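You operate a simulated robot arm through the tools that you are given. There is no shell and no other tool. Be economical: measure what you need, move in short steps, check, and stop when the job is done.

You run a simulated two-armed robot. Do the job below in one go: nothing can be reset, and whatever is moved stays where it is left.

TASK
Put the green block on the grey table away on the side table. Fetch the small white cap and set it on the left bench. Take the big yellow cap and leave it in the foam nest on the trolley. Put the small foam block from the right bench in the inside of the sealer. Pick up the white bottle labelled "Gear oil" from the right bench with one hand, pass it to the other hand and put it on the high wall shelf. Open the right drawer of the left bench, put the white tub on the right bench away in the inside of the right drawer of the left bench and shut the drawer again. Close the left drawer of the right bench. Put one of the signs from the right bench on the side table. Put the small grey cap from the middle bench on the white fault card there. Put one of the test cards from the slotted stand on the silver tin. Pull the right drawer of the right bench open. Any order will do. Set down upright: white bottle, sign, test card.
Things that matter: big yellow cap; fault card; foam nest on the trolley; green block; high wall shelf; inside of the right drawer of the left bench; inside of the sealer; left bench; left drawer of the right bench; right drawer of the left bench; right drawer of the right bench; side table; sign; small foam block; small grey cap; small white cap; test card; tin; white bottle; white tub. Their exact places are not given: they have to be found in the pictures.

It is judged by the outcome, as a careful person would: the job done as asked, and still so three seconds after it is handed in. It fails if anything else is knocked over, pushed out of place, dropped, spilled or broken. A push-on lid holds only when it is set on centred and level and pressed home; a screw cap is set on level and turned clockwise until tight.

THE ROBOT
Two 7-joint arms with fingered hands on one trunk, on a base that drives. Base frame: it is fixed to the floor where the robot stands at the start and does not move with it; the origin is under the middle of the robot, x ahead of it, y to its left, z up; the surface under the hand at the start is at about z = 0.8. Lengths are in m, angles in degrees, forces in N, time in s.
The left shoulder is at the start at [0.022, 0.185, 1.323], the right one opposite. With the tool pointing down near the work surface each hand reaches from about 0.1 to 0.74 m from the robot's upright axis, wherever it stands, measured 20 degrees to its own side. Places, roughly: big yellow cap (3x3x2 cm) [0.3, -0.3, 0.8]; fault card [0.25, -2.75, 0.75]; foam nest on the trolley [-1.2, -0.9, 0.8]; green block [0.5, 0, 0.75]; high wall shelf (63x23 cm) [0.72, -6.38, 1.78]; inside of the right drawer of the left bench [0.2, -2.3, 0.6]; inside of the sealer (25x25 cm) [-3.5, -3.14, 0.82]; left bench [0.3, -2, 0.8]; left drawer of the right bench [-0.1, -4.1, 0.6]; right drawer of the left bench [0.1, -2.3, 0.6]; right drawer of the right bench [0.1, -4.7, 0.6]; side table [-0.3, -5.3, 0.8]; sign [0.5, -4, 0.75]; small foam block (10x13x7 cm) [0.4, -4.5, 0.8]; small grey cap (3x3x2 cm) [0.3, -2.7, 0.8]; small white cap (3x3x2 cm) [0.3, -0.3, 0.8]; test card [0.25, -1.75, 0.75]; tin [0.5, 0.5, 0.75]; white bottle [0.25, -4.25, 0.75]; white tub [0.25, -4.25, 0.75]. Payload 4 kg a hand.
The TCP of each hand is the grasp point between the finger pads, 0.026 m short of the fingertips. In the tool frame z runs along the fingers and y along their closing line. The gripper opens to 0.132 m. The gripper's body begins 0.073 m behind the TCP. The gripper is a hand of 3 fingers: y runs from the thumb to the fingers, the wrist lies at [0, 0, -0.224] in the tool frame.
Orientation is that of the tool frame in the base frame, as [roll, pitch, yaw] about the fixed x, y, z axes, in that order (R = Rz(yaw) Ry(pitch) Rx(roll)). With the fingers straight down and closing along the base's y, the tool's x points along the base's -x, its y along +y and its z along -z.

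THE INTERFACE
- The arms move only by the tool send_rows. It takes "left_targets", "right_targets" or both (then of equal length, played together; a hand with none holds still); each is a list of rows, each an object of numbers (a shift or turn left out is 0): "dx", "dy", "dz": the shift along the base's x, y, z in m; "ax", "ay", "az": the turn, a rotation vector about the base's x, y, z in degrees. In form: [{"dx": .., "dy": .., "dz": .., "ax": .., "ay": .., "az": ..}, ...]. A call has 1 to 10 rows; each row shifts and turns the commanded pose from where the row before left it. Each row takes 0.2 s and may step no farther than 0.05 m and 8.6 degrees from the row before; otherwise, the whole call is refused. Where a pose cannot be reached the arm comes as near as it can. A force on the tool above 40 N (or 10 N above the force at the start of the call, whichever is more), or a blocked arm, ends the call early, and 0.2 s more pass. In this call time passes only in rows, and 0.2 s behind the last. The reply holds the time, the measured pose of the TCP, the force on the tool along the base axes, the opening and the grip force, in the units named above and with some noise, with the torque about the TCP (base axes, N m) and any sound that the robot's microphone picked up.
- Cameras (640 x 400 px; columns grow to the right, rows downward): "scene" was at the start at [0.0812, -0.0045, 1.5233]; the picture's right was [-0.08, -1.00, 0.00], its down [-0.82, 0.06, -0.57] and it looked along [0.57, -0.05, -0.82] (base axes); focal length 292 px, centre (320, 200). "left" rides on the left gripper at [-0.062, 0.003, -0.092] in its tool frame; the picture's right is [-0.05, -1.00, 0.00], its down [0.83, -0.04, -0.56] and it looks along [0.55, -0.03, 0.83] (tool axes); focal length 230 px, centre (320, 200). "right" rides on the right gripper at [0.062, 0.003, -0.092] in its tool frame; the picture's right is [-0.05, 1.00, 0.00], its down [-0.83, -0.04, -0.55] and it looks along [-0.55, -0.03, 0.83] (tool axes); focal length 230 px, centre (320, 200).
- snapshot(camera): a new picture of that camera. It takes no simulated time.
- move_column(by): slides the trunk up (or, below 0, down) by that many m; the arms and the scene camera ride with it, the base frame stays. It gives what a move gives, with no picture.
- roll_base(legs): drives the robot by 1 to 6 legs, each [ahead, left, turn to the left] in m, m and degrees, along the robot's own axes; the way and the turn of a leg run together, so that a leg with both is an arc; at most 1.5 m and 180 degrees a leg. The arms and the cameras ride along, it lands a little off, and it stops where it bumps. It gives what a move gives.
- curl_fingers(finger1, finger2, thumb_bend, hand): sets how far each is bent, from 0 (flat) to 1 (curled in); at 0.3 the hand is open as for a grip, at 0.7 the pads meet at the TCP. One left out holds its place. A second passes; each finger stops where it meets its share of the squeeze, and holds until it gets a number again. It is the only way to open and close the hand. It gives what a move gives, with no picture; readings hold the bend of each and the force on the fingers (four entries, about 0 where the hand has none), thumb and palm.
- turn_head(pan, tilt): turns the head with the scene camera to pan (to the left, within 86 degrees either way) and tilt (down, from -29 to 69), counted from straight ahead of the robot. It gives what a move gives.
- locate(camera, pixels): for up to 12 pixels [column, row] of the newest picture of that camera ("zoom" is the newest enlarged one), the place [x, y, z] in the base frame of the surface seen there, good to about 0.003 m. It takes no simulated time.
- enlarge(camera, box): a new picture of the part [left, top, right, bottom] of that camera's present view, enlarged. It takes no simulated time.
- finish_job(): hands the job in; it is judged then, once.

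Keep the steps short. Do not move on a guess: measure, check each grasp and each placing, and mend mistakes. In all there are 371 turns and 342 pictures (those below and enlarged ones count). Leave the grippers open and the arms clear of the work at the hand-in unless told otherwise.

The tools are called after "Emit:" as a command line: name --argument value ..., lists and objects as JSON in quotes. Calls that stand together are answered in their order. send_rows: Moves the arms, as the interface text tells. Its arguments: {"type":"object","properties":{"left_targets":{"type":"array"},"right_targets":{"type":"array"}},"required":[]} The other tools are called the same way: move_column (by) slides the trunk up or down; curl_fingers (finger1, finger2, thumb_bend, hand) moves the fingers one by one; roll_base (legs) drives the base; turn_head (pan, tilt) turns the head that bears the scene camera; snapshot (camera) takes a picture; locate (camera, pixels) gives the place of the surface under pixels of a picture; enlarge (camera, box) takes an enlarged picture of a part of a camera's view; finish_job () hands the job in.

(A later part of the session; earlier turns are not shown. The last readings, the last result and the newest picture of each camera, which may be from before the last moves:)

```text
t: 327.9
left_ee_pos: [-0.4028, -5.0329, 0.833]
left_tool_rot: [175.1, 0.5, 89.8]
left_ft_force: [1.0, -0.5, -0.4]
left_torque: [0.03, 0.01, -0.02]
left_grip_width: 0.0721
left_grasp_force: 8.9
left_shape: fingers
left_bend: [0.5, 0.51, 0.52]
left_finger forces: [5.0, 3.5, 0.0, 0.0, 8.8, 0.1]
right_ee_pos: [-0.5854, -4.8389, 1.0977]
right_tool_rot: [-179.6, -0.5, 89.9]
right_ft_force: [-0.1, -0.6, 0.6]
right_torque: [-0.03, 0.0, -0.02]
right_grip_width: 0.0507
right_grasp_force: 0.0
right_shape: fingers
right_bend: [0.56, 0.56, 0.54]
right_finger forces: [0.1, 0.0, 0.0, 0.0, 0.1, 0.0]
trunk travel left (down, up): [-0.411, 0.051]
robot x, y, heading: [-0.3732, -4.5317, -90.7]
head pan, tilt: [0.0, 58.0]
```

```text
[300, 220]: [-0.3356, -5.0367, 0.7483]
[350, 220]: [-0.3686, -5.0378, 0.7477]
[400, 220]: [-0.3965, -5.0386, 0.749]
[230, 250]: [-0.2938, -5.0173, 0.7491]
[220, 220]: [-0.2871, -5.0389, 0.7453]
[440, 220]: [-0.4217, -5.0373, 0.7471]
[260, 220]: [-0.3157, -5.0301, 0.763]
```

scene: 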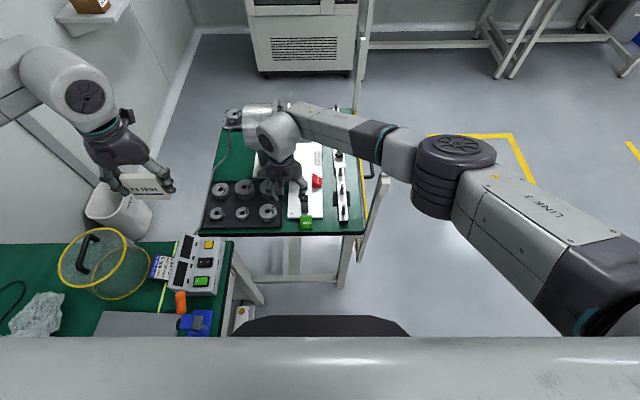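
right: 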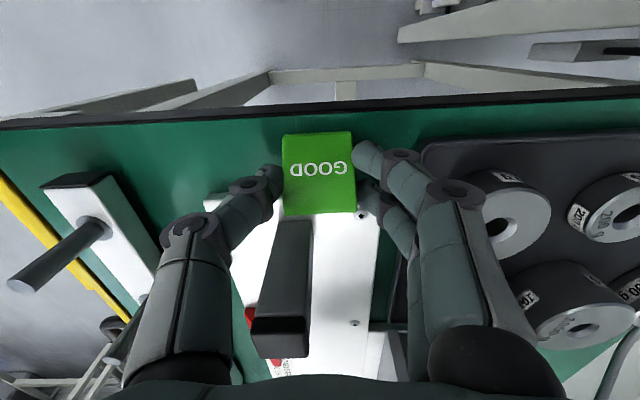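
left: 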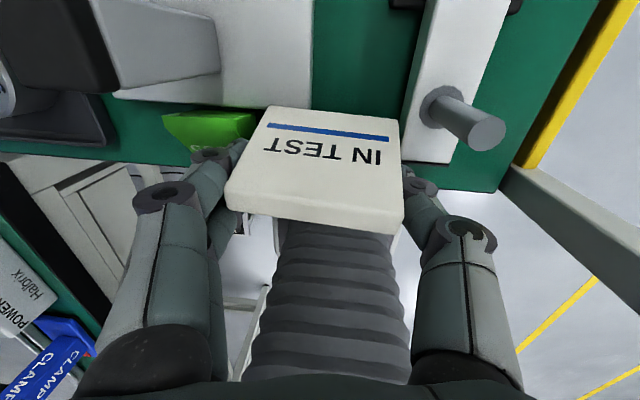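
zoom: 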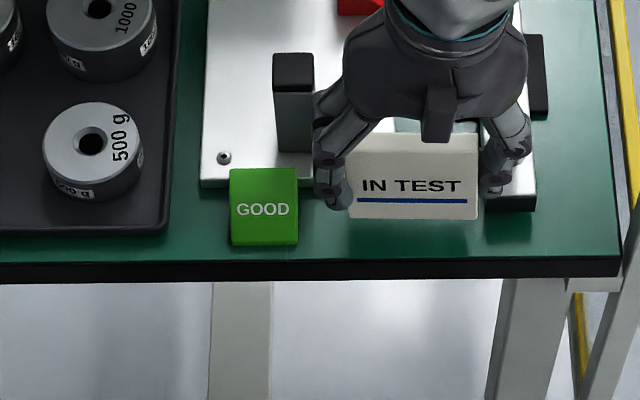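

Good alignment. I lower in steps to contact.

Emit:
send_rows --left_targets '[{"dz": -0.012}, {"dz": -0.012}, {"dz": -0.008}]'

Emit:
enlarge --camera "scene" --box '[270, 190, 350, 245]'

```text
t: 328.7
left_ee_pos: [-0.4033, -5.0311, 0.8009]
left_tool_rot: [175.3, 0.5, 90.0]
left_ft_force: [-0.5, 2.0, 4.2]
left_torque: [-0.04, -0.13, 0.08]
left_grip_width: 0.0717
left_grasp_force: 9.0
left_shape: fingers
left_bend: [0.51, 0.51, 0.52]
left_finger forces: [4.6, 4.0, 0.0, 0.0, 9.3, 0.0]
right_ee_pos: [-0.5862, -4.838, 1.0984]
right_tool_rot: [-179.5, -0.4, 90.1]
right_ft_force: [-0.9, 0.0, 0.2]
right_torque: [-0.02, -0.04, 0.01]
right_grip_width: 0.0506
right_grasp_force: 0.1
right_shape: fingers
right_bend: [0.56, 0.56, 0.54]
right_finger forces: [0.0, 0.0, 0.0, 0.1, 0.0, 0.0]
trunk travel left (down, up): [-0.411, 0.051]
robot x, y, heading: [-0.3737, -4.5294, -90.9]
head pan, tilt: [0.0, 58.0]
```

```text
7.27 times, centred on (310, 218) of scene
```

zoom: 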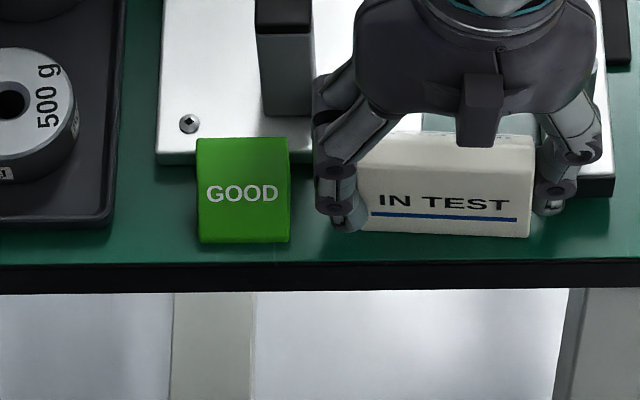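

Emit:
locate --camera "zoom" --pixels '[[380, 228], [440, 232], [500, 234], [525, 235], [380, 150], [440, 150], [520, 150], [450, 245], [450, 239], [350, 238]]'

Emit:
snapshot --camera "left"

```text
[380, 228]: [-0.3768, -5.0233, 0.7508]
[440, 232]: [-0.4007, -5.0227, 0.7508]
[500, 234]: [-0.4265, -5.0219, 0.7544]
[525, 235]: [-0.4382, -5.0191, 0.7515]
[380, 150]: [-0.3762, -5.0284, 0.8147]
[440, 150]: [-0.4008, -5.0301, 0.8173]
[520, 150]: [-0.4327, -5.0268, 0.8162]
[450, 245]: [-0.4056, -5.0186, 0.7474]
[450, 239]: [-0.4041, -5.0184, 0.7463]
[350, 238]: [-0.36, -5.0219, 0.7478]
```

```text
162 pictures are left
```

left: 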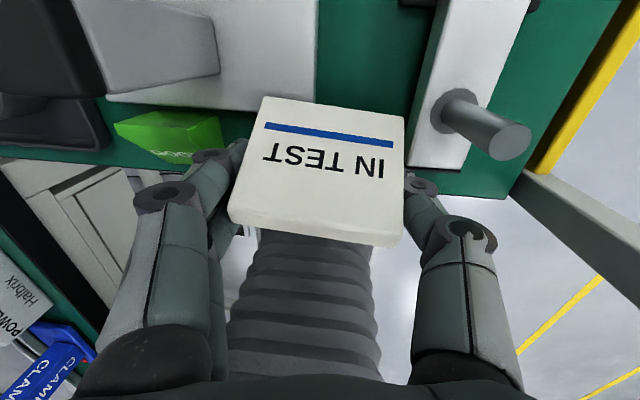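

The sign is pitched ~8° (rear up) in the grip. I raise, correct (+7° about x) and shift 6 mm toward the edge so its rear clears the plate.

Emit:
send_rows --left_targets '[{"dz": 0.012}, {"dy": 0.006, "ax": 7.5}]'

Emit:
enlarge --camera "scene" --box '[270, 190, 350, 245]'

Emit:
locate --camera "zoom" --pixels '[[380, 222], [440, 224], [500, 226], [380, 212], [500, 216], [390, 138], [440, 140], [520, 138], [400, 225], [520, 225]]'

```text
t: 329.3
left_ee_pos: [-0.4008, -5.0265, 0.811]
left_tool_rot: [175.1, -7.0, 90.0]
left_ft_force: [-0.3, 0.4, -0.9]
left_torque: [-0.01, 0.02, -0.01]
left_grip_width: 0.0719
left_grasp_force: 8.3
left_shape: fingers
left_bend: [0.5, 0.53, 0.52]
left_finger forces: [5.9, 3.2, 0.1, 0.0, 8.0, 0.0]
right_ee_pos: [-0.5852, -4.8383, 1.0974]
right_tool_rot: [-179.5, -0.4, 90.1]
right_ft_force: [0.6, -0.1, -0.1]
right_torque: [0.0, -0.03, 0.01]
right_grip_width: 0.0506
right_grasp_force: 0.1
right_shape: fingers
right_bend: [0.56, 0.56, 0.54]
right_finger forces: [0.0, 0.1, 0.0, 0.0, 0.0, 0.0]
trunk travel left (down, up): [-0.411, 0.051]
robot x, y, heading: [-0.3699, -4.5336, -90.7]
head pan, tilt: [0.0, 58.0]
```

```text
7.27 times, centred on (310, 218) of scene
```

zoom: 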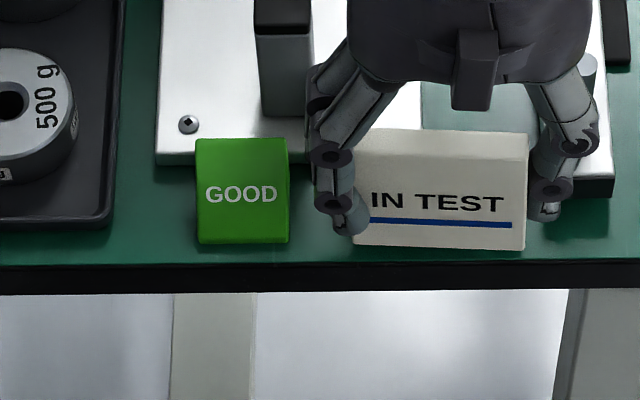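

```text
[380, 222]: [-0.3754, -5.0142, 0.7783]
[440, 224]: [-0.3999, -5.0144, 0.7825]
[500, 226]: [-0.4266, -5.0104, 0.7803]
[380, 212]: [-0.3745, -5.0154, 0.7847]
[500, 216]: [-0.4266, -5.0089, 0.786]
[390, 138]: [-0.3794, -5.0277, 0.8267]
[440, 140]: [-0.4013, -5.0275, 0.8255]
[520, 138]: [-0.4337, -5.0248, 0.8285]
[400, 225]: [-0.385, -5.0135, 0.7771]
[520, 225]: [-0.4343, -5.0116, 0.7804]
```

Emit:
send_rows --left_targets '[{"dy": -0.005, "az": 3.5}, {"dz": -0.008}, {"dz": -0.005}]'

Emit:
enlarge --camera "scene" --box '[270, 190, 350, 245]'

Emit:
locate --camera "zoom" --pixels '[[380, 245], [440, 247], [500, 247], [380, 235], [500, 237], [390, 155], [440, 155], [520, 155], [440, 262], [300, 262]]'

```text
t: 330.1
left_ee_pos: [-0.4026, -5.0301, 0.8]
left_tool_rot: [175.2, -6.8, 93.5]
left_ft_force: [-0.1, 4.2, 7.0]
left_torque: [-0.08, -0.23, 0.14]
left_grip_width: 0.0714
left_grasp_force: 10.3
left_shape: fingers
left_bend: [0.5, 0.54, 0.52]
left_finger forces: [5.6, 6.2, 0.0, 0.0, 8.2, 0.1]
right_ee_pos: [-0.5851, -4.8357, 1.0985]
right_tool_rot: [-179.5, -0.5, 90.0]
right_ft_force: [-0.2, 0.6, 0.1]
right_torque: [-0.02, 0.05, -0.02]
right_grip_width: 0.0506
right_grasp_force: 0.0
right_shape: fingers
right_bend: [0.56, 0.56, 0.54]
right_finger forces: [0.0, 0.0, 0.1, 0.1, 0.0, 0.0]
trunk travel left (down, up): [-0.411, 0.051]
robot x, y, heading: [-0.3755, -4.5358, -90.6]
head pan, tilt: [0.0, 58.0]
```

```text
7.27 times, centred on (310, 218) of scene
```

zoom: 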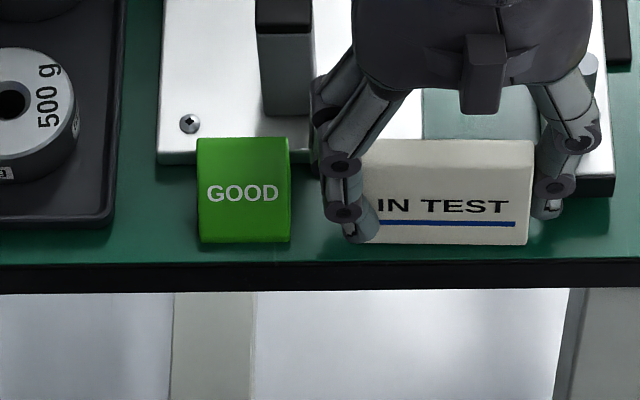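

```text
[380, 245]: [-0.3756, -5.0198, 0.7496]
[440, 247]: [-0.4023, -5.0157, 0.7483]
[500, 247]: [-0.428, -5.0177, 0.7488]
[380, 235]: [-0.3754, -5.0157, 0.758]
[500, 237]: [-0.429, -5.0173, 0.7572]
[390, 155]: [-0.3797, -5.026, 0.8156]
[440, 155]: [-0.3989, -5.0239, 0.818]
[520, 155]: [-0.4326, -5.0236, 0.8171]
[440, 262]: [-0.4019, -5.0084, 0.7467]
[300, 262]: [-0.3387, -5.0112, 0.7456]
```

Contact is at the rear left (plate front). The front bottom edge is 6 mm inside the table edge; I shift 3 mm toward the edge, then release the thumb so the sign settles.

Emit:
send_rows --left_targets '[{"dz": 0.002, "dy": 0.003}]'

Emit:
curl_fingers --hand "left" --thumb_bend 0.48

Emit:
enlarge --camera "scene" --box '[270, 190, 350, 245]'

Emit:
locate --camera "zoom" --pixels '[[390, 245], [440, 247], [500, 247], [390, 235], [500, 237], [390, 160], [440, 160], [520, 160], [440, 150], [520, 150]]'

```text
t: 330.5
left_ee_pos: [-0.402, -5.0291, 0.8009]
left_tool_rot: [175.2, -7.0, 93.4]
left_ft_force: [0.4, 0.0, 0.8]
left_torque: [-0.06, -0.08, -0.01]
left_grip_width: 0.0716
left_grasp_force: 8.5
left_shape: fingers
left_bend: [0.5, 0.54, 0.52]
left_finger forces: [5.6, 3.3, 0.0, 0.0, 8.4, 0.1]
right_ee_pos: [-0.5848, -4.8379, 1.0974]
right_tool_rot: [-179.5, -0.5, 90.0]
right_ft_force: [-0.1, 0.6, -0.2]
right_torque: [0.0, 0.0, 0.0]
right_grip_width: 0.0508
right_grasp_force: 0.0
right_shape: fingers
right_bend: [0.56, 0.56, 0.54]
right_finger forces: [0.0, 0.0, 0.0, 0.0, 0.1, 0.1]
trunk travel left (down, up): [-0.411, 0.051]
robot x, y, heading: [-0.373, -4.5345, -90.3]
head pan, tilt: [0.0, 58.0]
```

```text
t: 331.5
left_ee_pos: [-0.4016, -5.0276, 0.8019]
left_tool_rot: [175.3, -7.0, 93.4]
left_ft_force: [0.5, -0.3, -0.3]
left_torque: [-0.03, -0.04, 0.02]
left_grip_width: 0.0727
left_grasp_force: 3.9
left_shape: fingers
left_bend: [0.52, 0.56, 0.47]
left_finger forces: [3.4, 1.7, 0.1, 0.0, 3.3, 0.1]
right_ee_pos: [-0.5856, -4.8381, 1.0972]
right_tool_rot: [-179.5, -0.5, 90.0]
right_ft_force: [-0.9, -0.2, -0.1]
right_torque: [0.02, 0.01, -0.02]
right_grip_width: 0.0511
right_grasp_force: 0.2
right_shape: fingers
right_bend: [0.56, 0.56, 0.54]
right_finger forces: [0.0, 0.1, 0.1, 0.0, 0.0, 0.0]
trunk travel left (down, up): [-0.411, 0.051]
robot x, y, heading: [-0.3766, -4.5346, -90.7]
head pan, tilt: [0.0, 58.0]
```

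```text
7.27 times, centred on (310, 218) of scene
```

zoom: 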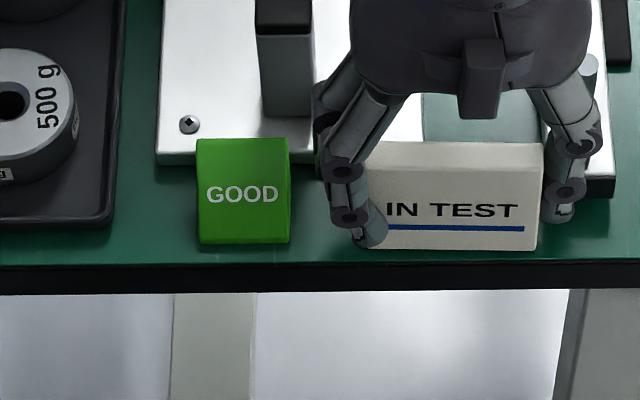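

```text
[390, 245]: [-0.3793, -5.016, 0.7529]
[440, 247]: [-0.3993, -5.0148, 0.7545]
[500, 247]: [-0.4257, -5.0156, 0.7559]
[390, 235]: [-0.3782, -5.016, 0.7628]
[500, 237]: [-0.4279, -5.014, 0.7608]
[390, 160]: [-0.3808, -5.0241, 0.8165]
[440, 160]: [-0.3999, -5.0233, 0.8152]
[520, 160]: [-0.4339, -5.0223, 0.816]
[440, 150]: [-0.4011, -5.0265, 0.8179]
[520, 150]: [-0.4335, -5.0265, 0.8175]
```

Emit:
curl_fingers --hand "left" --finger1 0.5 --finger2 0.5 --thumb_bend 0.44

Emit:
enlarge --camera "scene" --box '[270, 190, 350, 245]'

Emit:
locate --camera "zoom" --pixels '[[390, 250], [440, 250], [500, 250], [390, 235], [500, 237], [390, 160], [440, 160], [520, 160], [440, 150], [520, 150]]'

```text
t: 332.5
left_ee_pos: [-0.4011, -5.0288, 0.8004]
left_tool_rot: [175.2, -7.0, 93.3]
left_ft_force: [-0.1, -0.2, -0.4]
left_torque: [-0.04, -0.01, -0.02]
left_grip_width: 0.0774
left_grasp_force: 0.0
left_shape: fingers
left_bend: [0.5, 0.5, 0.44]
left_finger forces: [0.1, 0.0, 0.0, 0.1, 0.0, 0.1]
right_ee_pos: [-0.5871, -4.8375, 1.0978]
right_tool_rot: [-179.5, -0.3, 90.0]
right_ft_force: [-0.3, 1.6, -1.1]
right_torque: [-0.01, -0.01, 0.0]
right_grip_width: 0.0507
right_grasp_force: 0.0
right_shape: fingers
right_bend: [0.56, 0.56, 0.54]
right_finger forces: [0.0, 0.0, 0.0, 0.0, 0.1, 0.0]
trunk travel left (down, up): [-0.411, 0.051]
robot x, y, heading: [-0.3743, -4.5368, -90.8]
head pan, tilt: [0.0, 58.0]
```

```text
7.27 times, centred on (310, 218) of scene
```

zoom: 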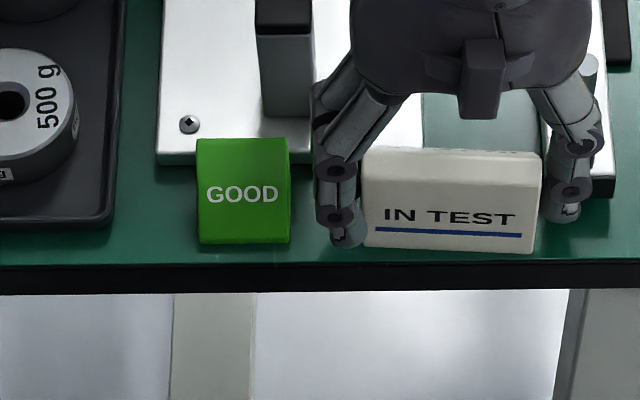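

```text
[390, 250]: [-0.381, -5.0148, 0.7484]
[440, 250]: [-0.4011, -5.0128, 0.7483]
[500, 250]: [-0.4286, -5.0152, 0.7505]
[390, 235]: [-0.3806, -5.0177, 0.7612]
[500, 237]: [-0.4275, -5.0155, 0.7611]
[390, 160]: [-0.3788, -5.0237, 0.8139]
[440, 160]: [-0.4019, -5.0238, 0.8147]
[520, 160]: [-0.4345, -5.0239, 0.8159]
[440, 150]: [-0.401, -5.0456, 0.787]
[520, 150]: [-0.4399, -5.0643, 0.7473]
```

Emit:
curl_fingers --hand "left" --finger1 0.46 --finger2 0.46 --thumb_bend 0.42

Emit:
send_rows --left_targets '[{"dz": 0.02}, {"dz": 0.03}, {"dz": 0.05}, {"dz": 0.05}, {"dz": 0.05, "dx": 0.0, "ax": -7}, {"dx": 0.045}, {"dx": 0.045}]'

Emit:
snapshot --camera "left"

Emit:
enlarge --camera "scene" --box '[270, 190, 350, 245]'

Emit:
locate --camera "zoom" --pixels '[[370, 240], [450, 245], [525, 248], [370, 160], [450, 162], [535, 162], [370, 152], [530, 156], [545, 190], [550, 215], [380, 140], [500, 148]]'

```text
t: 333.5
left_ee_pos: [-0.4021, -5.0273, 0.8009]
left_tool_rot: [175.1, -7.0, 93.4]
left_ft_force: [0.7, -1.0, 0.1]
left_torque: [0.03, -0.01, 0.03]
left_grip_width: 0.0872
left_grasp_force: 0.1
left_shape: fingers
left_bend: [0.46, 0.46, 0.42]
left_finger forces: [0.0, 0.0, 0.0, 0.1, 0.1, 0.0]
right_ee_pos: [-0.5854, -4.8371, 1.0977]
right_tool_rot: [-179.5, -0.4, 90.0]
right_ft_force: [-0.7, 0.6, 0.5]
right_torque: [-0.02, 0.01, 0.0]
right_grip_width: 0.0511
right_grasp_force: 0.1
right_shape: fingers
right_bend: [0.56, 0.56, 0.54]
right_finger forces: [0.0, 0.0, 0.0, 0.1, 0.0, 0.0]
trunk travel left (down, up): [-0.411, 0.051]
robot x, y, heading: [-0.3764, -4.532, -90.4]
head pan, tilt: [0.0, 58.0]
```

```text
t: 335.1
left_ee_pos: [-0.3098, -5.0329, 1.0031]
left_tool_rot: [175.7, 0.0, 93.2]
left_ft_force: [-0.3, 0.0, -0.6]
left_torque: [-0.01, -0.01, -0.04]
left_grip_width: 0.0878
left_grasp_force: 0.0
left_shape: fingers
left_bend: [0.46, 0.46, 0.42]
left_finger forces: [0.0, 0.0, 0.1, 0.1, 0.0, 0.0]
right_ee_pos: [-0.5843, -4.8377, 1.0983]
right_tool_rot: [-179.4, -0.4, 90.0]
right_ft_force: [0.6, 0.1, 0.5]
right_torque: [0.01, 0.04, 0.01]
right_grip_width: 0.0505
right_grasp_force: 0.0
right_shape: fingers
right_bend: [0.56, 0.56, 0.54]
right_finger forces: [0.1, 0.0, 0.0, 0.0, 0.1, 0.0]
trunk travel left (down, up): [-0.411, 0.051]
robot x, y, heading: [-0.3739, -4.5351, -90.5]
head pan, tilt: [0.0, 58.0]
```

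```text
157 pictures are left
```

left: 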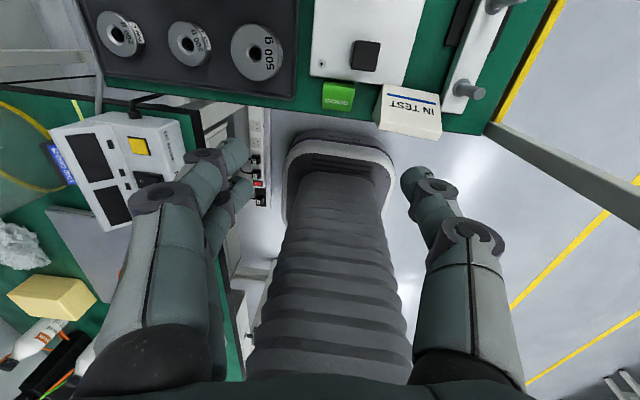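

```text
7.27 times, centred on (310, 218) of scene
```

zoom: 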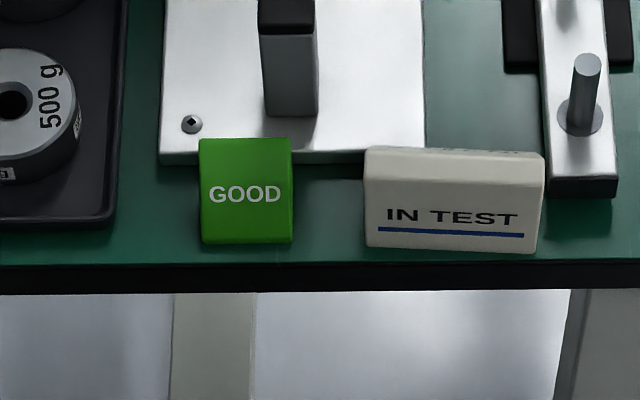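

```text
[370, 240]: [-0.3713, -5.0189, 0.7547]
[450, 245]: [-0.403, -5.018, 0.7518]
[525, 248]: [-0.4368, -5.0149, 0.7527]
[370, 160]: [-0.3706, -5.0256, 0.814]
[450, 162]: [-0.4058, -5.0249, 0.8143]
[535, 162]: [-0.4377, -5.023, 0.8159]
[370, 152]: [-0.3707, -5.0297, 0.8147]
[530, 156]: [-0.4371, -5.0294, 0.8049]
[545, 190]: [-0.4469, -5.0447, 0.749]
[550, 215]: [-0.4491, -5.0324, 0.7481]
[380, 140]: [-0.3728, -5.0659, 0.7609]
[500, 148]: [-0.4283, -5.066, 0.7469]
```

Emit:
enlarge --camera "left" --box '[340, 50, 500, 150]'

Emit:
locate --camera "zoom" --pixels '[[190, 130], [395, 150], [385, 300], [160, 290], [400, 250], [408, 180], [410, 210], [150, 250], [200, 125], [300, 135]]'

```text
4.00 times, centred on (420, 100) of left
```

zoom: 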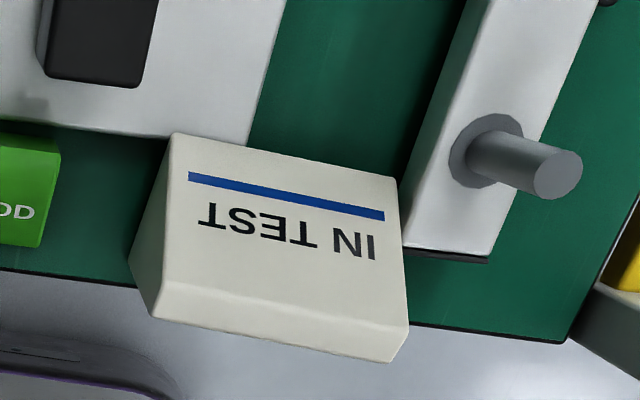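

```text
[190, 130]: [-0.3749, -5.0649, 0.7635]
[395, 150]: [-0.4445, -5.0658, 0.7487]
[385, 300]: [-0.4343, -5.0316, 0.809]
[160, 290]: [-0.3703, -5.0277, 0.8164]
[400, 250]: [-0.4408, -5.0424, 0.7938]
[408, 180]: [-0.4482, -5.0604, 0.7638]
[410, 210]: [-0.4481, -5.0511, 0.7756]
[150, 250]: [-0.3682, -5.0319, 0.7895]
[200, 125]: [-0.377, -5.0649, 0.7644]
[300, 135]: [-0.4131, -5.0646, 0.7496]
```

The sign's left end is ~7 mm high—its rear left corner sits on the plate. I'll regrip it squarely, lift, turn it straight and set it flat.

Emit:
send_rows --left_targets '[{"dx": -0.045, "az": -3.5, "ay": 2}, {"dx": -0.045, "az": -3.2, "ay": 2.3}, {"dx": -0.008, "dy": -0.003}, {"dz": -0.05}, {"dz": -0.05}, {"dz": -0.05}]'

Emit:
snapshot --camera "left"

Emit:
enlarge --camera "scene" --box '[270, 190, 350, 245]'

```text
t: 336.5
left_ee_pos: [-0.4102, -5.0324, 0.8503]
left_tool_rot: [179.9, 0.1, 86.6]
left_ft_force: [0.1, 1.1, 0.1]
left_torque: [0.0, 0.01, -0.03]
left_grip_width: 0.0876
left_grasp_force: 0.0
left_shape: fingers
left_bend: [0.46, 0.46, 0.42]
left_finger forces: [0.1, 0.1, 0.0, 0.0, 0.0, 0.1]
right_ee_pos: [-0.5864, -4.8389, 1.0963]
right_tool_rot: [-179.6, -0.4, 90.0]
right_ft_force: [-0.1, -0.1, 0.1]
right_torque: [-0.03, 0.0, 0.01]
right_grip_width: 0.0507
right_grasp_force: 0.0
right_shape: fingers
right_bend: [0.56, 0.56, 0.54]
right_finger forces: [0.0, 0.1, 0.1, 0.0, 0.0, 0.0]
trunk travel left (down, up): [-0.411, 0.051]
robot x, y, heading: [-0.371, -4.534, -90.7]
head pan, tilt: [0.0, 58.0]
```

```text
154 pictures are left
```

left: 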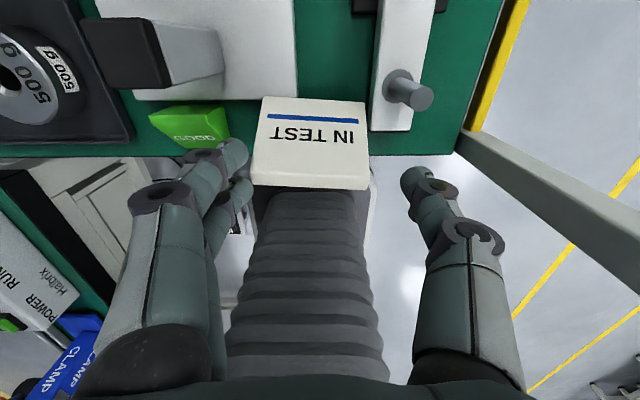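

```text
7.27 times, centred on (310, 218) of scene
```

zoom: 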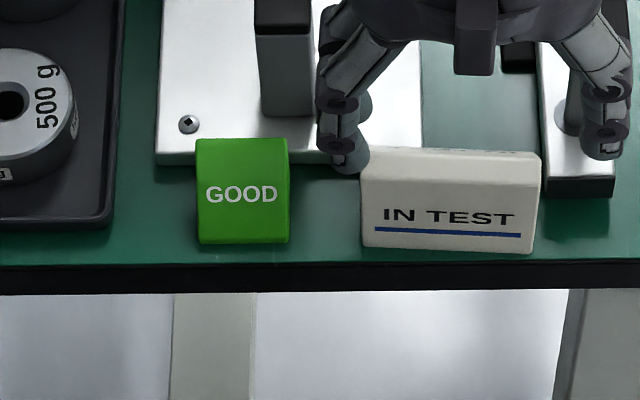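

Emit:
send_rows --left_targets '[{"dx": 0.006, "dz": -0.015}, {"dz": -0.016}, {"dz": -0.015}]'

Emit:
curl_fingers --hand "left" --finger1 0.56 --finger2 0.56 --thumb_bend 0.56

Emit:
snapshot --camera "left"

```text
t: 337.3
left_ee_pos: [-0.4031, -5.0319, 0.8032]
left_tool_rot: [179.8, 0.0, 86.7]
left_ft_force: [1.2, 0.0, -0.2]
left_torque: [0.01, 0.0, 0.02]
left_grip_width: 0.0877
left_grasp_force: 0.1
left_shape: fingers
left_bend: [0.46, 0.46, 0.42]
left_finger forces: [0.0, 0.1, 0.0, 0.1, 0.0, 0.0]
right_ee_pos: [-0.5856, -4.8366, 1.0983]
right_tool_rot: [-179.5, -0.4, 90.0]
right_ft_force: [-0.7, -0.1, 0.4]
right_torque: [-0.01, -0.03, 0.02]
right_grip_width: 0.0507
right_grasp_force: 0.1
right_shape: fingers
right_bend: [0.56, 0.56, 0.54]
right_finger forces: [0.1, 0.0, 0.0, 0.0, 0.0, 0.1]
trunk travel left (down, up): [-0.411, 0.051]
robot x, y, heading: [-0.3741, -4.5322, -90.8]
head pan, tilt: [0.0, 58.0]
```

```text
t: 338.3
left_ee_pos: [-0.4025, -5.0316, 0.8045]
left_tool_rot: [179.8, -0.1, 86.7]
left_ft_force: [-0.8, -0.3, 1.0]
left_torque: [-0.01, -0.03, -0.02]
left_grip_width: 0.0731
left_grasp_force: 11.1
left_shape: fingers
left_bend: [0.5, 0.5, 0.51]
left_finger forces: [5.7, 5.6, 0.0, 0.1, 11.2, 0.0]
right_ee_pos: [-0.5852, -4.8381, 1.097]
right_tool_rot: [-179.5, -0.4, 89.9]
right_ft_force: [0.2, -0.3, -0.5]
right_torque: [0.03, -0.02, 0.01]
right_grip_width: 0.0507
right_grasp_force: 0.0
right_shape: fingers
right_bend: [0.56, 0.56, 0.54]
right_finger forces: [0.0, 0.0, 0.0, 0.0, 0.1, 0.0]
trunk travel left (down, up): [-0.411, 0.051]
robot x, y, heading: [-0.3695, -4.5334, -90.7]
head pan, tilt: [0.0, 58.0]
```

```text
152 pictures are left
```

left: 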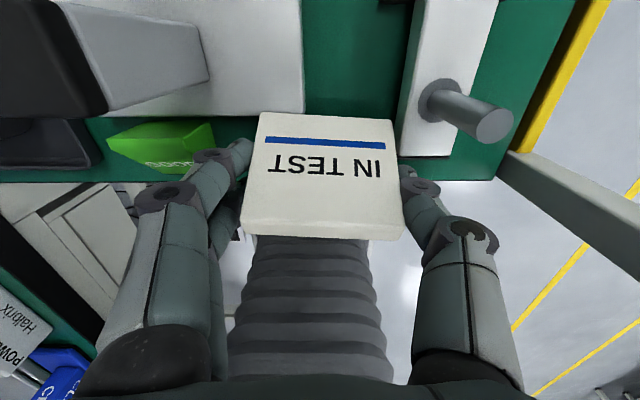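

Emit:
send_rows --left_targets '[{"dz": 0.014}, {"az": 3.4, "dy": 0.003}]'

Emit:
enlarge --camera "scene" --box '[270, 190, 350, 245]'

Emit:
locate --camera "zoom" --pixels '[[380, 225], [440, 228], [500, 230], [380, 150], [440, 150], [520, 150], [390, 235], [510, 235], [390, 140], [510, 140]]'

Emit:
enlarge --camera "left" --box '[220, 90, 440, 260]'

```text
t: 338.9
left_ee_pos: [-0.4036, -5.0277, 0.8194]
left_tool_rot: [179.9, -0.1, 90.3]
left_ft_force: [0.6, -0.2, 0.2]
left_torque: [0.0, 0.0, -0.01]
left_grip_width: 0.0729
left_grasp_force: 11.0
left_shape: fingers
left_bend: [0.5, 0.5, 0.51]
left_finger forces: [5.6, 5.6, 0.0, 0.0, 11.2, 0.1]
right_ee_pos: [-0.5847, -4.8368, 1.097]
right_tool_rot: [-179.5, -0.4, 90.0]
right_ft_force: [0.2, -0.5, 0.4]
right_torque: [-0.04, 0.01, -0.01]
right_grip_width: 0.0509
right_grasp_force: 0.0
right_shape: fingers
right_bend: [0.56, 0.56, 0.54]
right_finger forces: [0.1, 0.0, 0.1, 0.0, 0.0, 0.1]
trunk travel left (down, up): [-0.411, 0.051]
robot x, y, heading: [-0.3744, -4.5376, -90.8]
head pan, tilt: [0.0, 58.0]
```

```text
7.27 times, centred on (310, 218) of scene
```

zoom: 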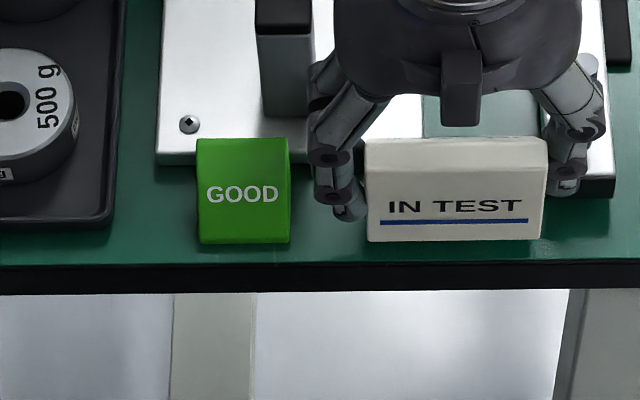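

```text
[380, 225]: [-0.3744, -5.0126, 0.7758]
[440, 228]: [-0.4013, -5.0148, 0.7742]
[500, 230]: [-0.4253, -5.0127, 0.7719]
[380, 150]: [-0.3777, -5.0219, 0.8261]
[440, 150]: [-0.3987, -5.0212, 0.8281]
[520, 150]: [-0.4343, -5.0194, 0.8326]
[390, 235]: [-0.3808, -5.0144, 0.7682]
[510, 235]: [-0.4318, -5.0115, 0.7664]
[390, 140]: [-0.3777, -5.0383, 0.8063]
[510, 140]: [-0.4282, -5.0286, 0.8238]
```

```text
2.35 times, centred on (330, 175) of left
```

zoom: 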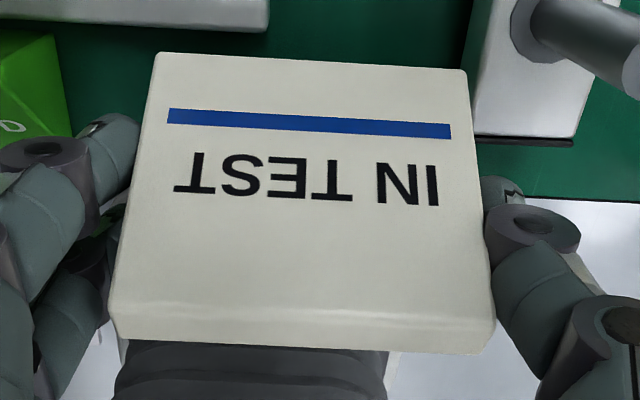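

The sign is ~5.5 cm deep, slightly deeper than the strip, so I'll set it slightly angled and a few mm forward so the whole base is flat on the table top in front of the plate.

Emit:
send_rows --left_targets '[{"dy": 0.0055, "az": 4}, {"dz": -0.008}, {"dz": -0.004}]'

Emit:
enlarge --camera "left" --box '[220, 90, 440, 260]'

Emit:
enlarge --camera "scene" --box '[270, 190, 350, 245]'

```text
t: 339.7
left_ee_pos: [-0.4038, -5.0232, 0.8067]
left_tool_rot: [179.9, 0.0, 94.2]
left_ft_force: [-0.3, 0.4, -0.5]
left_torque: [-0.02, 0.01, -0.02]
left_grip_width: 0.0729
left_grasp_force: 11.4
left_shape: fingers
left_bend: [0.5, 0.5, 0.51]
left_finger forces: [5.6, 5.6, 0.0, 0.0, 11.2, 0.0]
right_ee_pos: [-0.5849, -4.8366, 1.0973]
right_tool_rot: [-179.5, -0.3, 90.0]
right_ft_force: [-0.2, -0.8, 0.1]
right_torque: [0.01, -0.01, 0.0]
right_grip_width: 0.0507
right_grasp_force: 0.1
right_shape: fingers
right_bend: [0.56, 0.56, 0.54]
right_finger forces: [0.0, 0.0, 0.1, 0.0, 0.0, 0.0]
trunk travel left (down, up): [-0.411, 0.051]
robot x, y, heading: [-0.3703, -4.5355, -90.6]
head pan, tilt: [0.0, 58.0]
```

```text
2.35 times, centred on (330, 175) of left
```

zoom: 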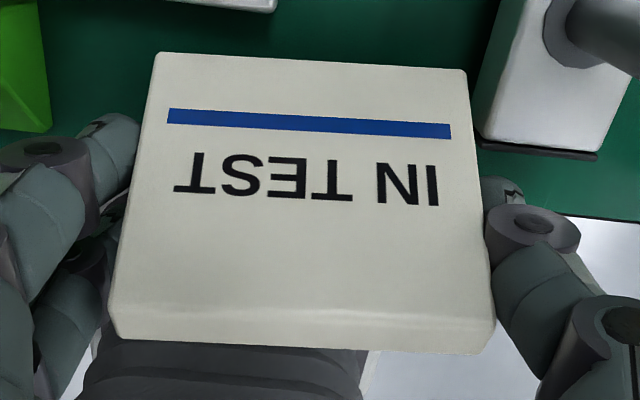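

```text
7.27 times, centred on (310, 218) of scene
```

zoom: 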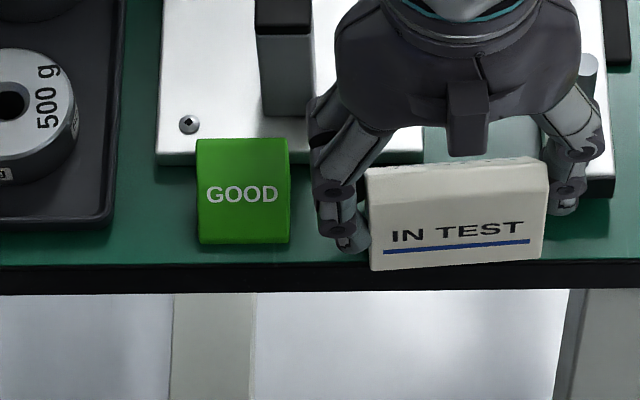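

Emit:
enlarge --camera "left" --box '[220, 70, 440, 240]'

Emit:
locate --camera "zoom" --pixels '[[160, 105], [250, 108], [350, 112], [460, 120], [155, 92], [350, 100], [240, 60], [270, 50], [120, 375], [480, 390]]'

```text
2.35 times, centred on (330, 155) of left
```

zoom: 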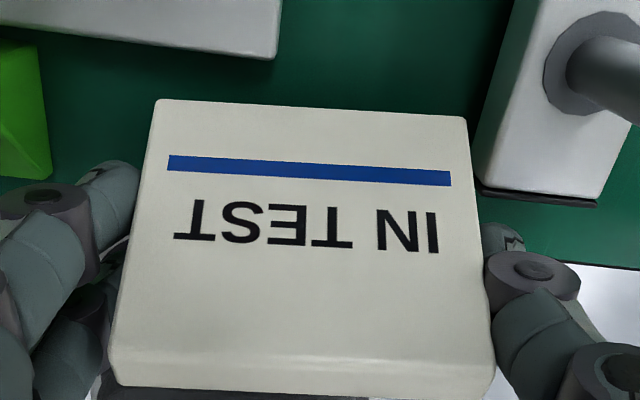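

```text
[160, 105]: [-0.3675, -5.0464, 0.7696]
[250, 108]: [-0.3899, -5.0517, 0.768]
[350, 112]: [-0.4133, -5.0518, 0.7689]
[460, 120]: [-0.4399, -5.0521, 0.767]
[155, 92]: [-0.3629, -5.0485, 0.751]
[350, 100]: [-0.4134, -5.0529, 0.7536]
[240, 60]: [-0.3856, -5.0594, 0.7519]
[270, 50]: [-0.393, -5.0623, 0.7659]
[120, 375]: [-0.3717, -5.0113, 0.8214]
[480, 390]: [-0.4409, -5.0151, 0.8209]
```

The sign is pitched ~6° in the grip (rear up). I correct +6.5° about x, shift 4 mm inward and measure.

Emit:
send_rows --left_targets '[{"dz": 0.008, "ax": 6.5}, {"dy": -0.003, "az": -3}]'

Emit:
enlarge --camera "left" --box '[220, 70, 440, 240]'

Emit:
locate --camera "zoom" --pixels '[[165, 112], [250, 115], [350, 120], [455, 128], [120, 370], [480, 385], [240, 60], [270, 50]]'

Emit:
enlarge --camera "scene" --box '[270, 190, 350, 245]'

Emit:
locate --camera "zoom" --pixels '[[385, 235], [440, 235], [500, 235], [385, 245], [500, 242], [390, 165], [440, 165], [520, 160]]'

```text
t: 340.3
left_ee_pos: [-0.4044, -5.0263, 0.8154]
left_tool_rot: [179.4, -6.5, 91.2]
left_ft_force: [0.1, 0.5, -0.9]
left_torque: [0.01, 0.02, -0.02]
left_grip_width: 0.0732
left_grasp_force: 10.8
left_shape: fingers
left_bend: [0.5, 0.5, 0.51]
left_finger forces: [5.5, 5.6, 0.0, 0.1, 11.2, 0.0]
right_ee_pos: [-0.5849, -4.8367, 1.0985]
right_tool_rot: [-179.5, -0.4, 90.0]
right_ft_force: [-0.2, -0.2, -1.0]
right_torque: [-0.04, 0.04, 0.01]
right_grip_width: 0.0505
right_grasp_force: 0.0
right_shape: fingers
right_bend: [0.56, 0.56, 0.54]
right_finger forces: [0.0, 0.1, 0.1, 0.0, 0.1, 0.1]
trunk travel left (down, up): [-0.411, 0.051]
robot x, y, heading: [-0.3744, -4.5348, -90.8]
head pan, tilt: [0.0, 58.0]
```

```text
2.35 times, centred on (330, 155) of left
```

zoom: 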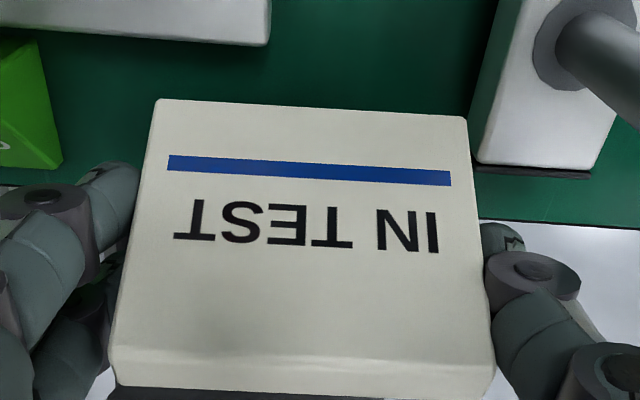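

```text
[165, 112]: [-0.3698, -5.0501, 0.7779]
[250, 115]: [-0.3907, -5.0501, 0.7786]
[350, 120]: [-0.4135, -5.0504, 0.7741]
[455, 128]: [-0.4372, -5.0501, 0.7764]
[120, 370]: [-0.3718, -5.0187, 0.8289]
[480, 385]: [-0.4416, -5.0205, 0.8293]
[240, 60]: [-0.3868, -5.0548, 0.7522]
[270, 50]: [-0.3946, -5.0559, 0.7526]
```

```text
7.27 times, centred on (310, 218) of scene
```

zoom: 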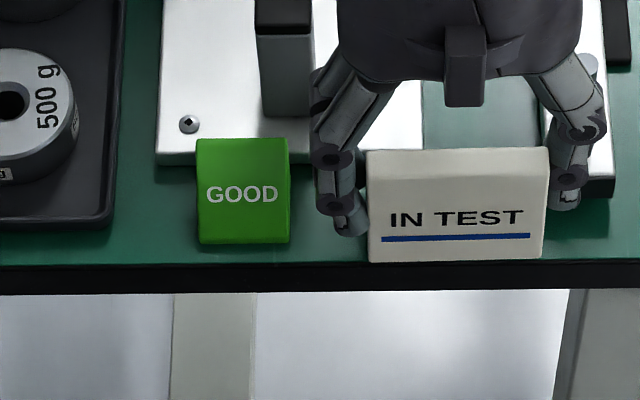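

```text
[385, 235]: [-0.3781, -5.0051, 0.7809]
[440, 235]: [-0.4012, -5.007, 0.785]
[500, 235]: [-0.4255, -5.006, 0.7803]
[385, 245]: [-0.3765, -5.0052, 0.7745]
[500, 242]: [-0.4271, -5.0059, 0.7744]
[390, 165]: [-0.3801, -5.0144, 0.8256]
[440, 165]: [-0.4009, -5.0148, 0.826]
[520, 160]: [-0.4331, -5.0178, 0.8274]
```

Still ~4° to go. I rotate +4.5° more and shift inward so the front sits at y≈−5.012.

Emit:
send_rows --left_targets '[{"dy": -0.012, "ax": 4.5}]'

Emit:
enlarge --camera "scene" --box '[270, 190, 350, 245]'

Emit:
locate --camera "zoom" --pixels '[[385, 225], [440, 225], [500, 225], [385, 235], [500, 235], [390, 155], [440, 155], [520, 150], [440, 243], [440, 247]]'

Emit:
enlarge --camera "left" --box '[220, 70, 440, 240]'

Emit:
locate --camera "zoom" --pixels '[[165, 104], [250, 106], [350, 111], [455, 119], [120, 370], [480, 385], [240, 60], [260, 30]]'

```text
t: 340.7
left_ee_pos: [-0.406, -5.0401, 0.8157]
left_tool_rot: [179.2, -11.0, 91.3]
left_ft_force: [-0.5, 0.2, -0.4]
left_torque: [0.03, 0.0, -0.05]
left_grip_width: 0.0729
left_grasp_force: 11.2
left_shape: fingers
left_bend: [0.5, 0.5, 0.51]
left_finger forces: [5.6, 5.6, 0.1, 0.1, 11.2, 0.0]
right_ee_pos: [-0.5864, -4.8384, 1.0976]
right_tool_rot: [-179.5, -0.5, 90.0]
right_ft_force: [-0.1, 0.6, -0.3]
right_torque: [-0.01, -0.02, -0.04]
right_grip_width: 0.0505
right_grasp_force: 0.0
right_shape: fingers
right_bend: [0.56, 0.56, 0.54]
right_finger forces: [0.1, 0.0, 0.0, 0.0, 0.0, 0.0]
trunk travel left (down, up): [-0.411, 0.051]
robot x, y, heading: [-0.3769, -4.5345, -90.5]
head pan, tilt: [0.0, 58.0]
```

```text
7.27 times, centred on (310, 218) of scene
```

zoom: 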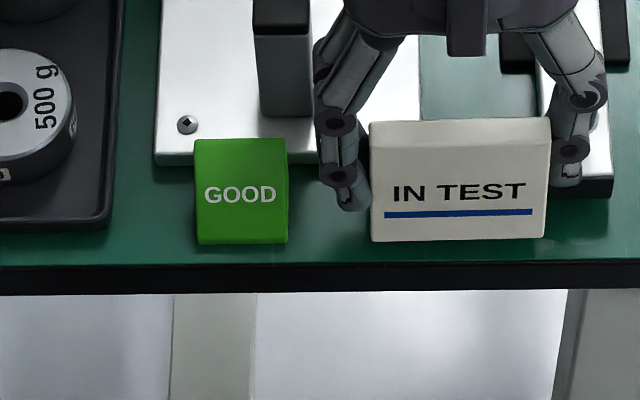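

```text
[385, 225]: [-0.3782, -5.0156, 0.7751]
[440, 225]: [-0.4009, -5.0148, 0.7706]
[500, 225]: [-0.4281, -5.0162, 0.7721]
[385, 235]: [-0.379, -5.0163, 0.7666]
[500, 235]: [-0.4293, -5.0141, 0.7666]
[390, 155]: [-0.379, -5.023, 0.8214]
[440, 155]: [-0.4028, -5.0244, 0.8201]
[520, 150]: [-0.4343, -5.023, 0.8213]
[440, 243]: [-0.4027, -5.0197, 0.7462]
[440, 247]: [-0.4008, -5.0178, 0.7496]
```

```text
2.35 times, centred on (330, 155) of left
```

zoom: 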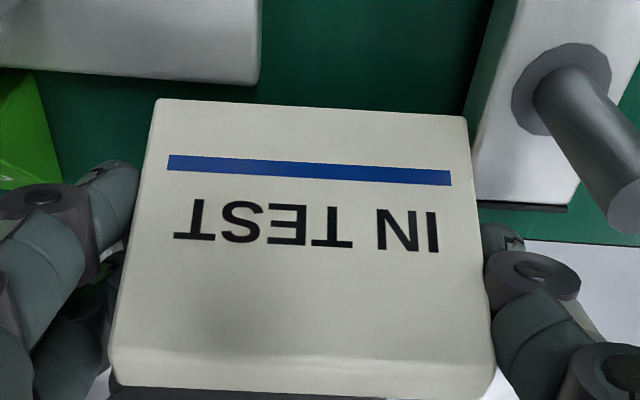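

```text
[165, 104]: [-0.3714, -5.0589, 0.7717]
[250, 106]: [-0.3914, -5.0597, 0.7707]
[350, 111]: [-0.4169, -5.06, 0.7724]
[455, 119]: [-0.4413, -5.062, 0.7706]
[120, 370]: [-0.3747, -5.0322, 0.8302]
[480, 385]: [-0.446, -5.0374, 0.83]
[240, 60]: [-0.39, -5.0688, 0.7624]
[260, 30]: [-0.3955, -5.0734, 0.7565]
```

Emit:
send_rows --left_targets '[{"dy": -0.002, "ax": 4.5}, {"dz": -0.008}, {"dz": -0.004}]'

Emit:
enlarge --camera "left" --box '[220, 70, 440, 240]'

Emit:
locate --camera "zoom" --pixels '[[165, 104], [250, 106], [350, 111], [455, 119], [120, 370], [480, 385], [240, 60], [240, 30]]'

Emit:
enlarge --camera "scene" --box '[270, 190, 350, 245]'

```text
t: 341.5
left_ee_pos: [-0.4027, -5.0382, 0.8129]
left_tool_rot: [179.4, -15.2, 91.3]
left_ft_force: [-0.1, 0.0, -0.3]
left_torque: [0.02, 0.03, -0.03]
left_grip_width: 0.0731
left_grasp_force: 11.0
left_shape: fingers
left_bend: [0.5, 0.5, 0.51]
left_finger forces: [5.4, 5.6, 0.0, 0.0, 11.1, 0.0]
left hand out of reach, approached as far as the arm can: row 2
right_ee_pos: [-0.5834, -4.8379, 1.0973]
right_tool_rot: [-179.4, -0.4, 89.9]
right_ft_force: [-0.7, 0.3, 0.8]
right_torque: [0.0, 0.02, -0.01]
right_grip_width: 0.0506
right_grasp_force: 0.0
right_shape: fingers
right_bend: [0.56, 0.56, 0.54]
right_finger forces: [0.0, 0.1, 0.1, 0.0, 0.0, 0.1]
trunk travel left (down, up): [-0.411, 0.051]
robot x, y, heading: [-0.3739, -4.5317, -90.6]
head pan, tilt: [0.0, 58.0]
```

```text
2.35 times, centred on (330, 155) of left
```

zoom: 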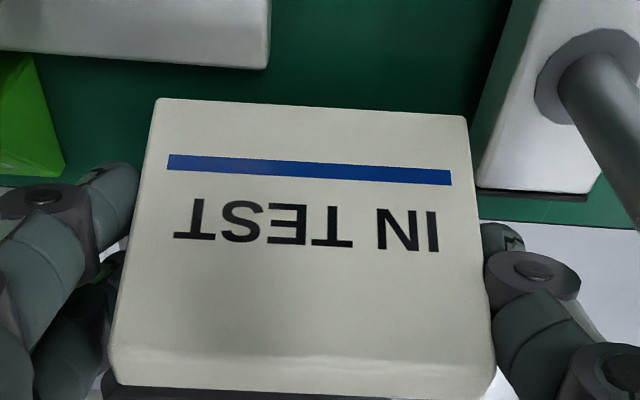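

```text
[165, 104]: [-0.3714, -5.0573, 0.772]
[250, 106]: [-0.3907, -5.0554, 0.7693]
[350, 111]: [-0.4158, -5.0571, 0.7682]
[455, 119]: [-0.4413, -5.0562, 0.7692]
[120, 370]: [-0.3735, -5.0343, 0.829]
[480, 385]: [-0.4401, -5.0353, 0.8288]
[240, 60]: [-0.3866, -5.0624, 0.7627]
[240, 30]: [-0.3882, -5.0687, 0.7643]
```

```text
7.27 times, centred on (310, 218) of scene
```

zoom: 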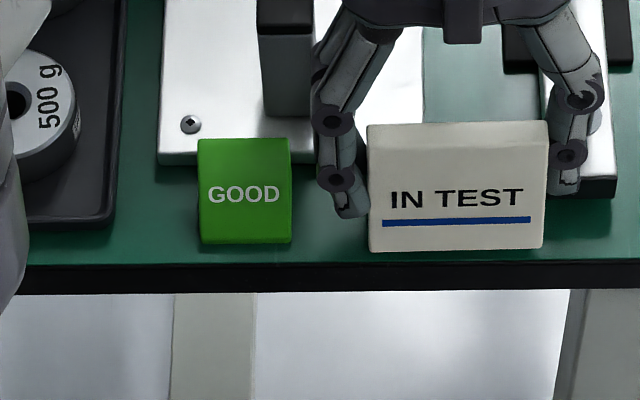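

Arm limit; I use the trunk to lower the last centimetre.

Emit:
move_column --by -0.01

```text
t: 342.1
left_ee_pos: [-0.4027, -5.0388, 0.8029]
left_tool_rot: [179.2, -15.5, 91.1]
left_ft_force: [0.5, 0.2, -0.1]
left_torque: [0.02, 0.02, -0.03]
left_grip_width: 0.0729
left_grasp_force: 11.4
left_shape: fingers
left_bend: [0.5, 0.5, 0.51]
left_finger forces: [5.6, 5.4, 0.1, 0.0, 11.0, 0.1]
right_ee_pos: [-0.5846, -4.8419, 1.0915]
right_tool_rot: [-179.5, -0.5, 90.1]
right_ft_force: [-0.5, 0.2, 0.2]
right_torque: [-0.05, 0.01, -0.03]
right_grip_width: 0.0508
right_grasp_force: 0.1
right_shape: fingers
right_bend: [0.56, 0.56, 0.54]
right_finger forces: [0.0, 0.1, 0.0, 0.0, 0.1, 0.1]
trunk travel left (down, up): [-0.401, 0.061]
robot x, y, heading: [-0.3738, -4.5346, -91.1]
head pan, tilt: [0.0, 58.0]
```

Emit:
move_column --by -0.005

Emit:
enlarge --camera "scene" --box '[270, 190, 350, 245]'

Emit:
enlarge --camera "left" --box '[220, 70, 440, 240]'

Emit:
locate --camera "zoom" --pixels '[[165, 104], [250, 106], [350, 111], [455, 119], [120, 370], [480, 385], [240, 60], [240, 85]]'

```text
t: 342.7
left_ee_pos: [-0.4042, -5.0379, 0.7971]
left_tool_rot: [179.3, -15.5, 91.1]
left_ft_force: [0.7, 0.7, 0.4]
left_torque: [0.03, 0.05, -0.03]
left_grip_width: 0.0726
left_grasp_force: 11.4
left_shape: fingers
left_bend: [0.5, 0.5, 0.52]
left_finger forces: [5.7, 5.6, 0.1, 0.1, 12.3, 0.1]
right_ee_pos: [-0.5838, -4.8402, 1.0861]
right_tool_rot: [-179.3, -0.4, 90.1]
right_ft_force: [0.7, -0.7, -0.4]
right_torque: [-0.01, 0.01, -0.02]
right_grip_width: 0.0507
right_grasp_force: 0.0
right_shape: fingers
right_bend: [0.56, 0.56, 0.54]
right_finger forces: [0.0, 0.0, 0.1, 0.1, 0.0, 0.0]
trunk travel left (down, up): [-0.396, 0.066]
robot x, y, heading: [-0.3763, -4.5335, -91.0]
head pan, tilt: [0.0, 58.0]
```

```text
7.27 times, centred on (310, 218) of scene
```

zoom: 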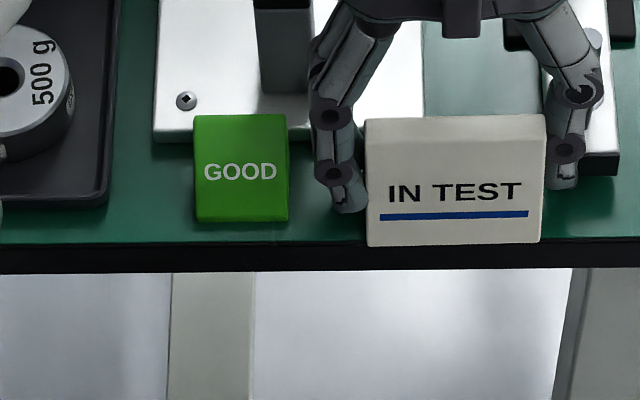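

```text
2.35 times, centred on (330, 155) of left
```

zoom: 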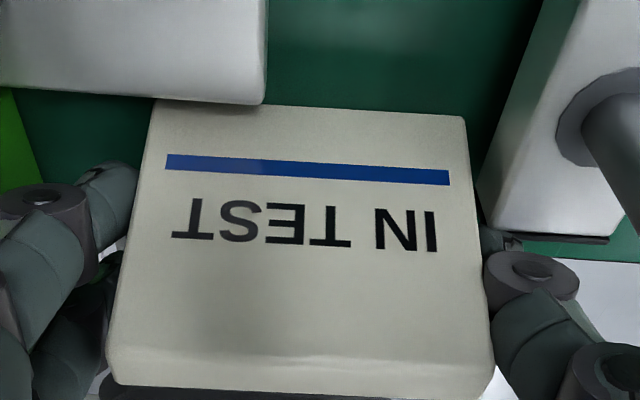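

```text
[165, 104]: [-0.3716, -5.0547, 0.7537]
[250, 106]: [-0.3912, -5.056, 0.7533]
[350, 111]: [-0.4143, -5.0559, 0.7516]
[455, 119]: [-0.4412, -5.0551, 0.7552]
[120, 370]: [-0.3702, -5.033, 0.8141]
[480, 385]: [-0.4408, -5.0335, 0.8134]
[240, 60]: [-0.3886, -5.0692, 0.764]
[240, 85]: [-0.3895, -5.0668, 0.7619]
```

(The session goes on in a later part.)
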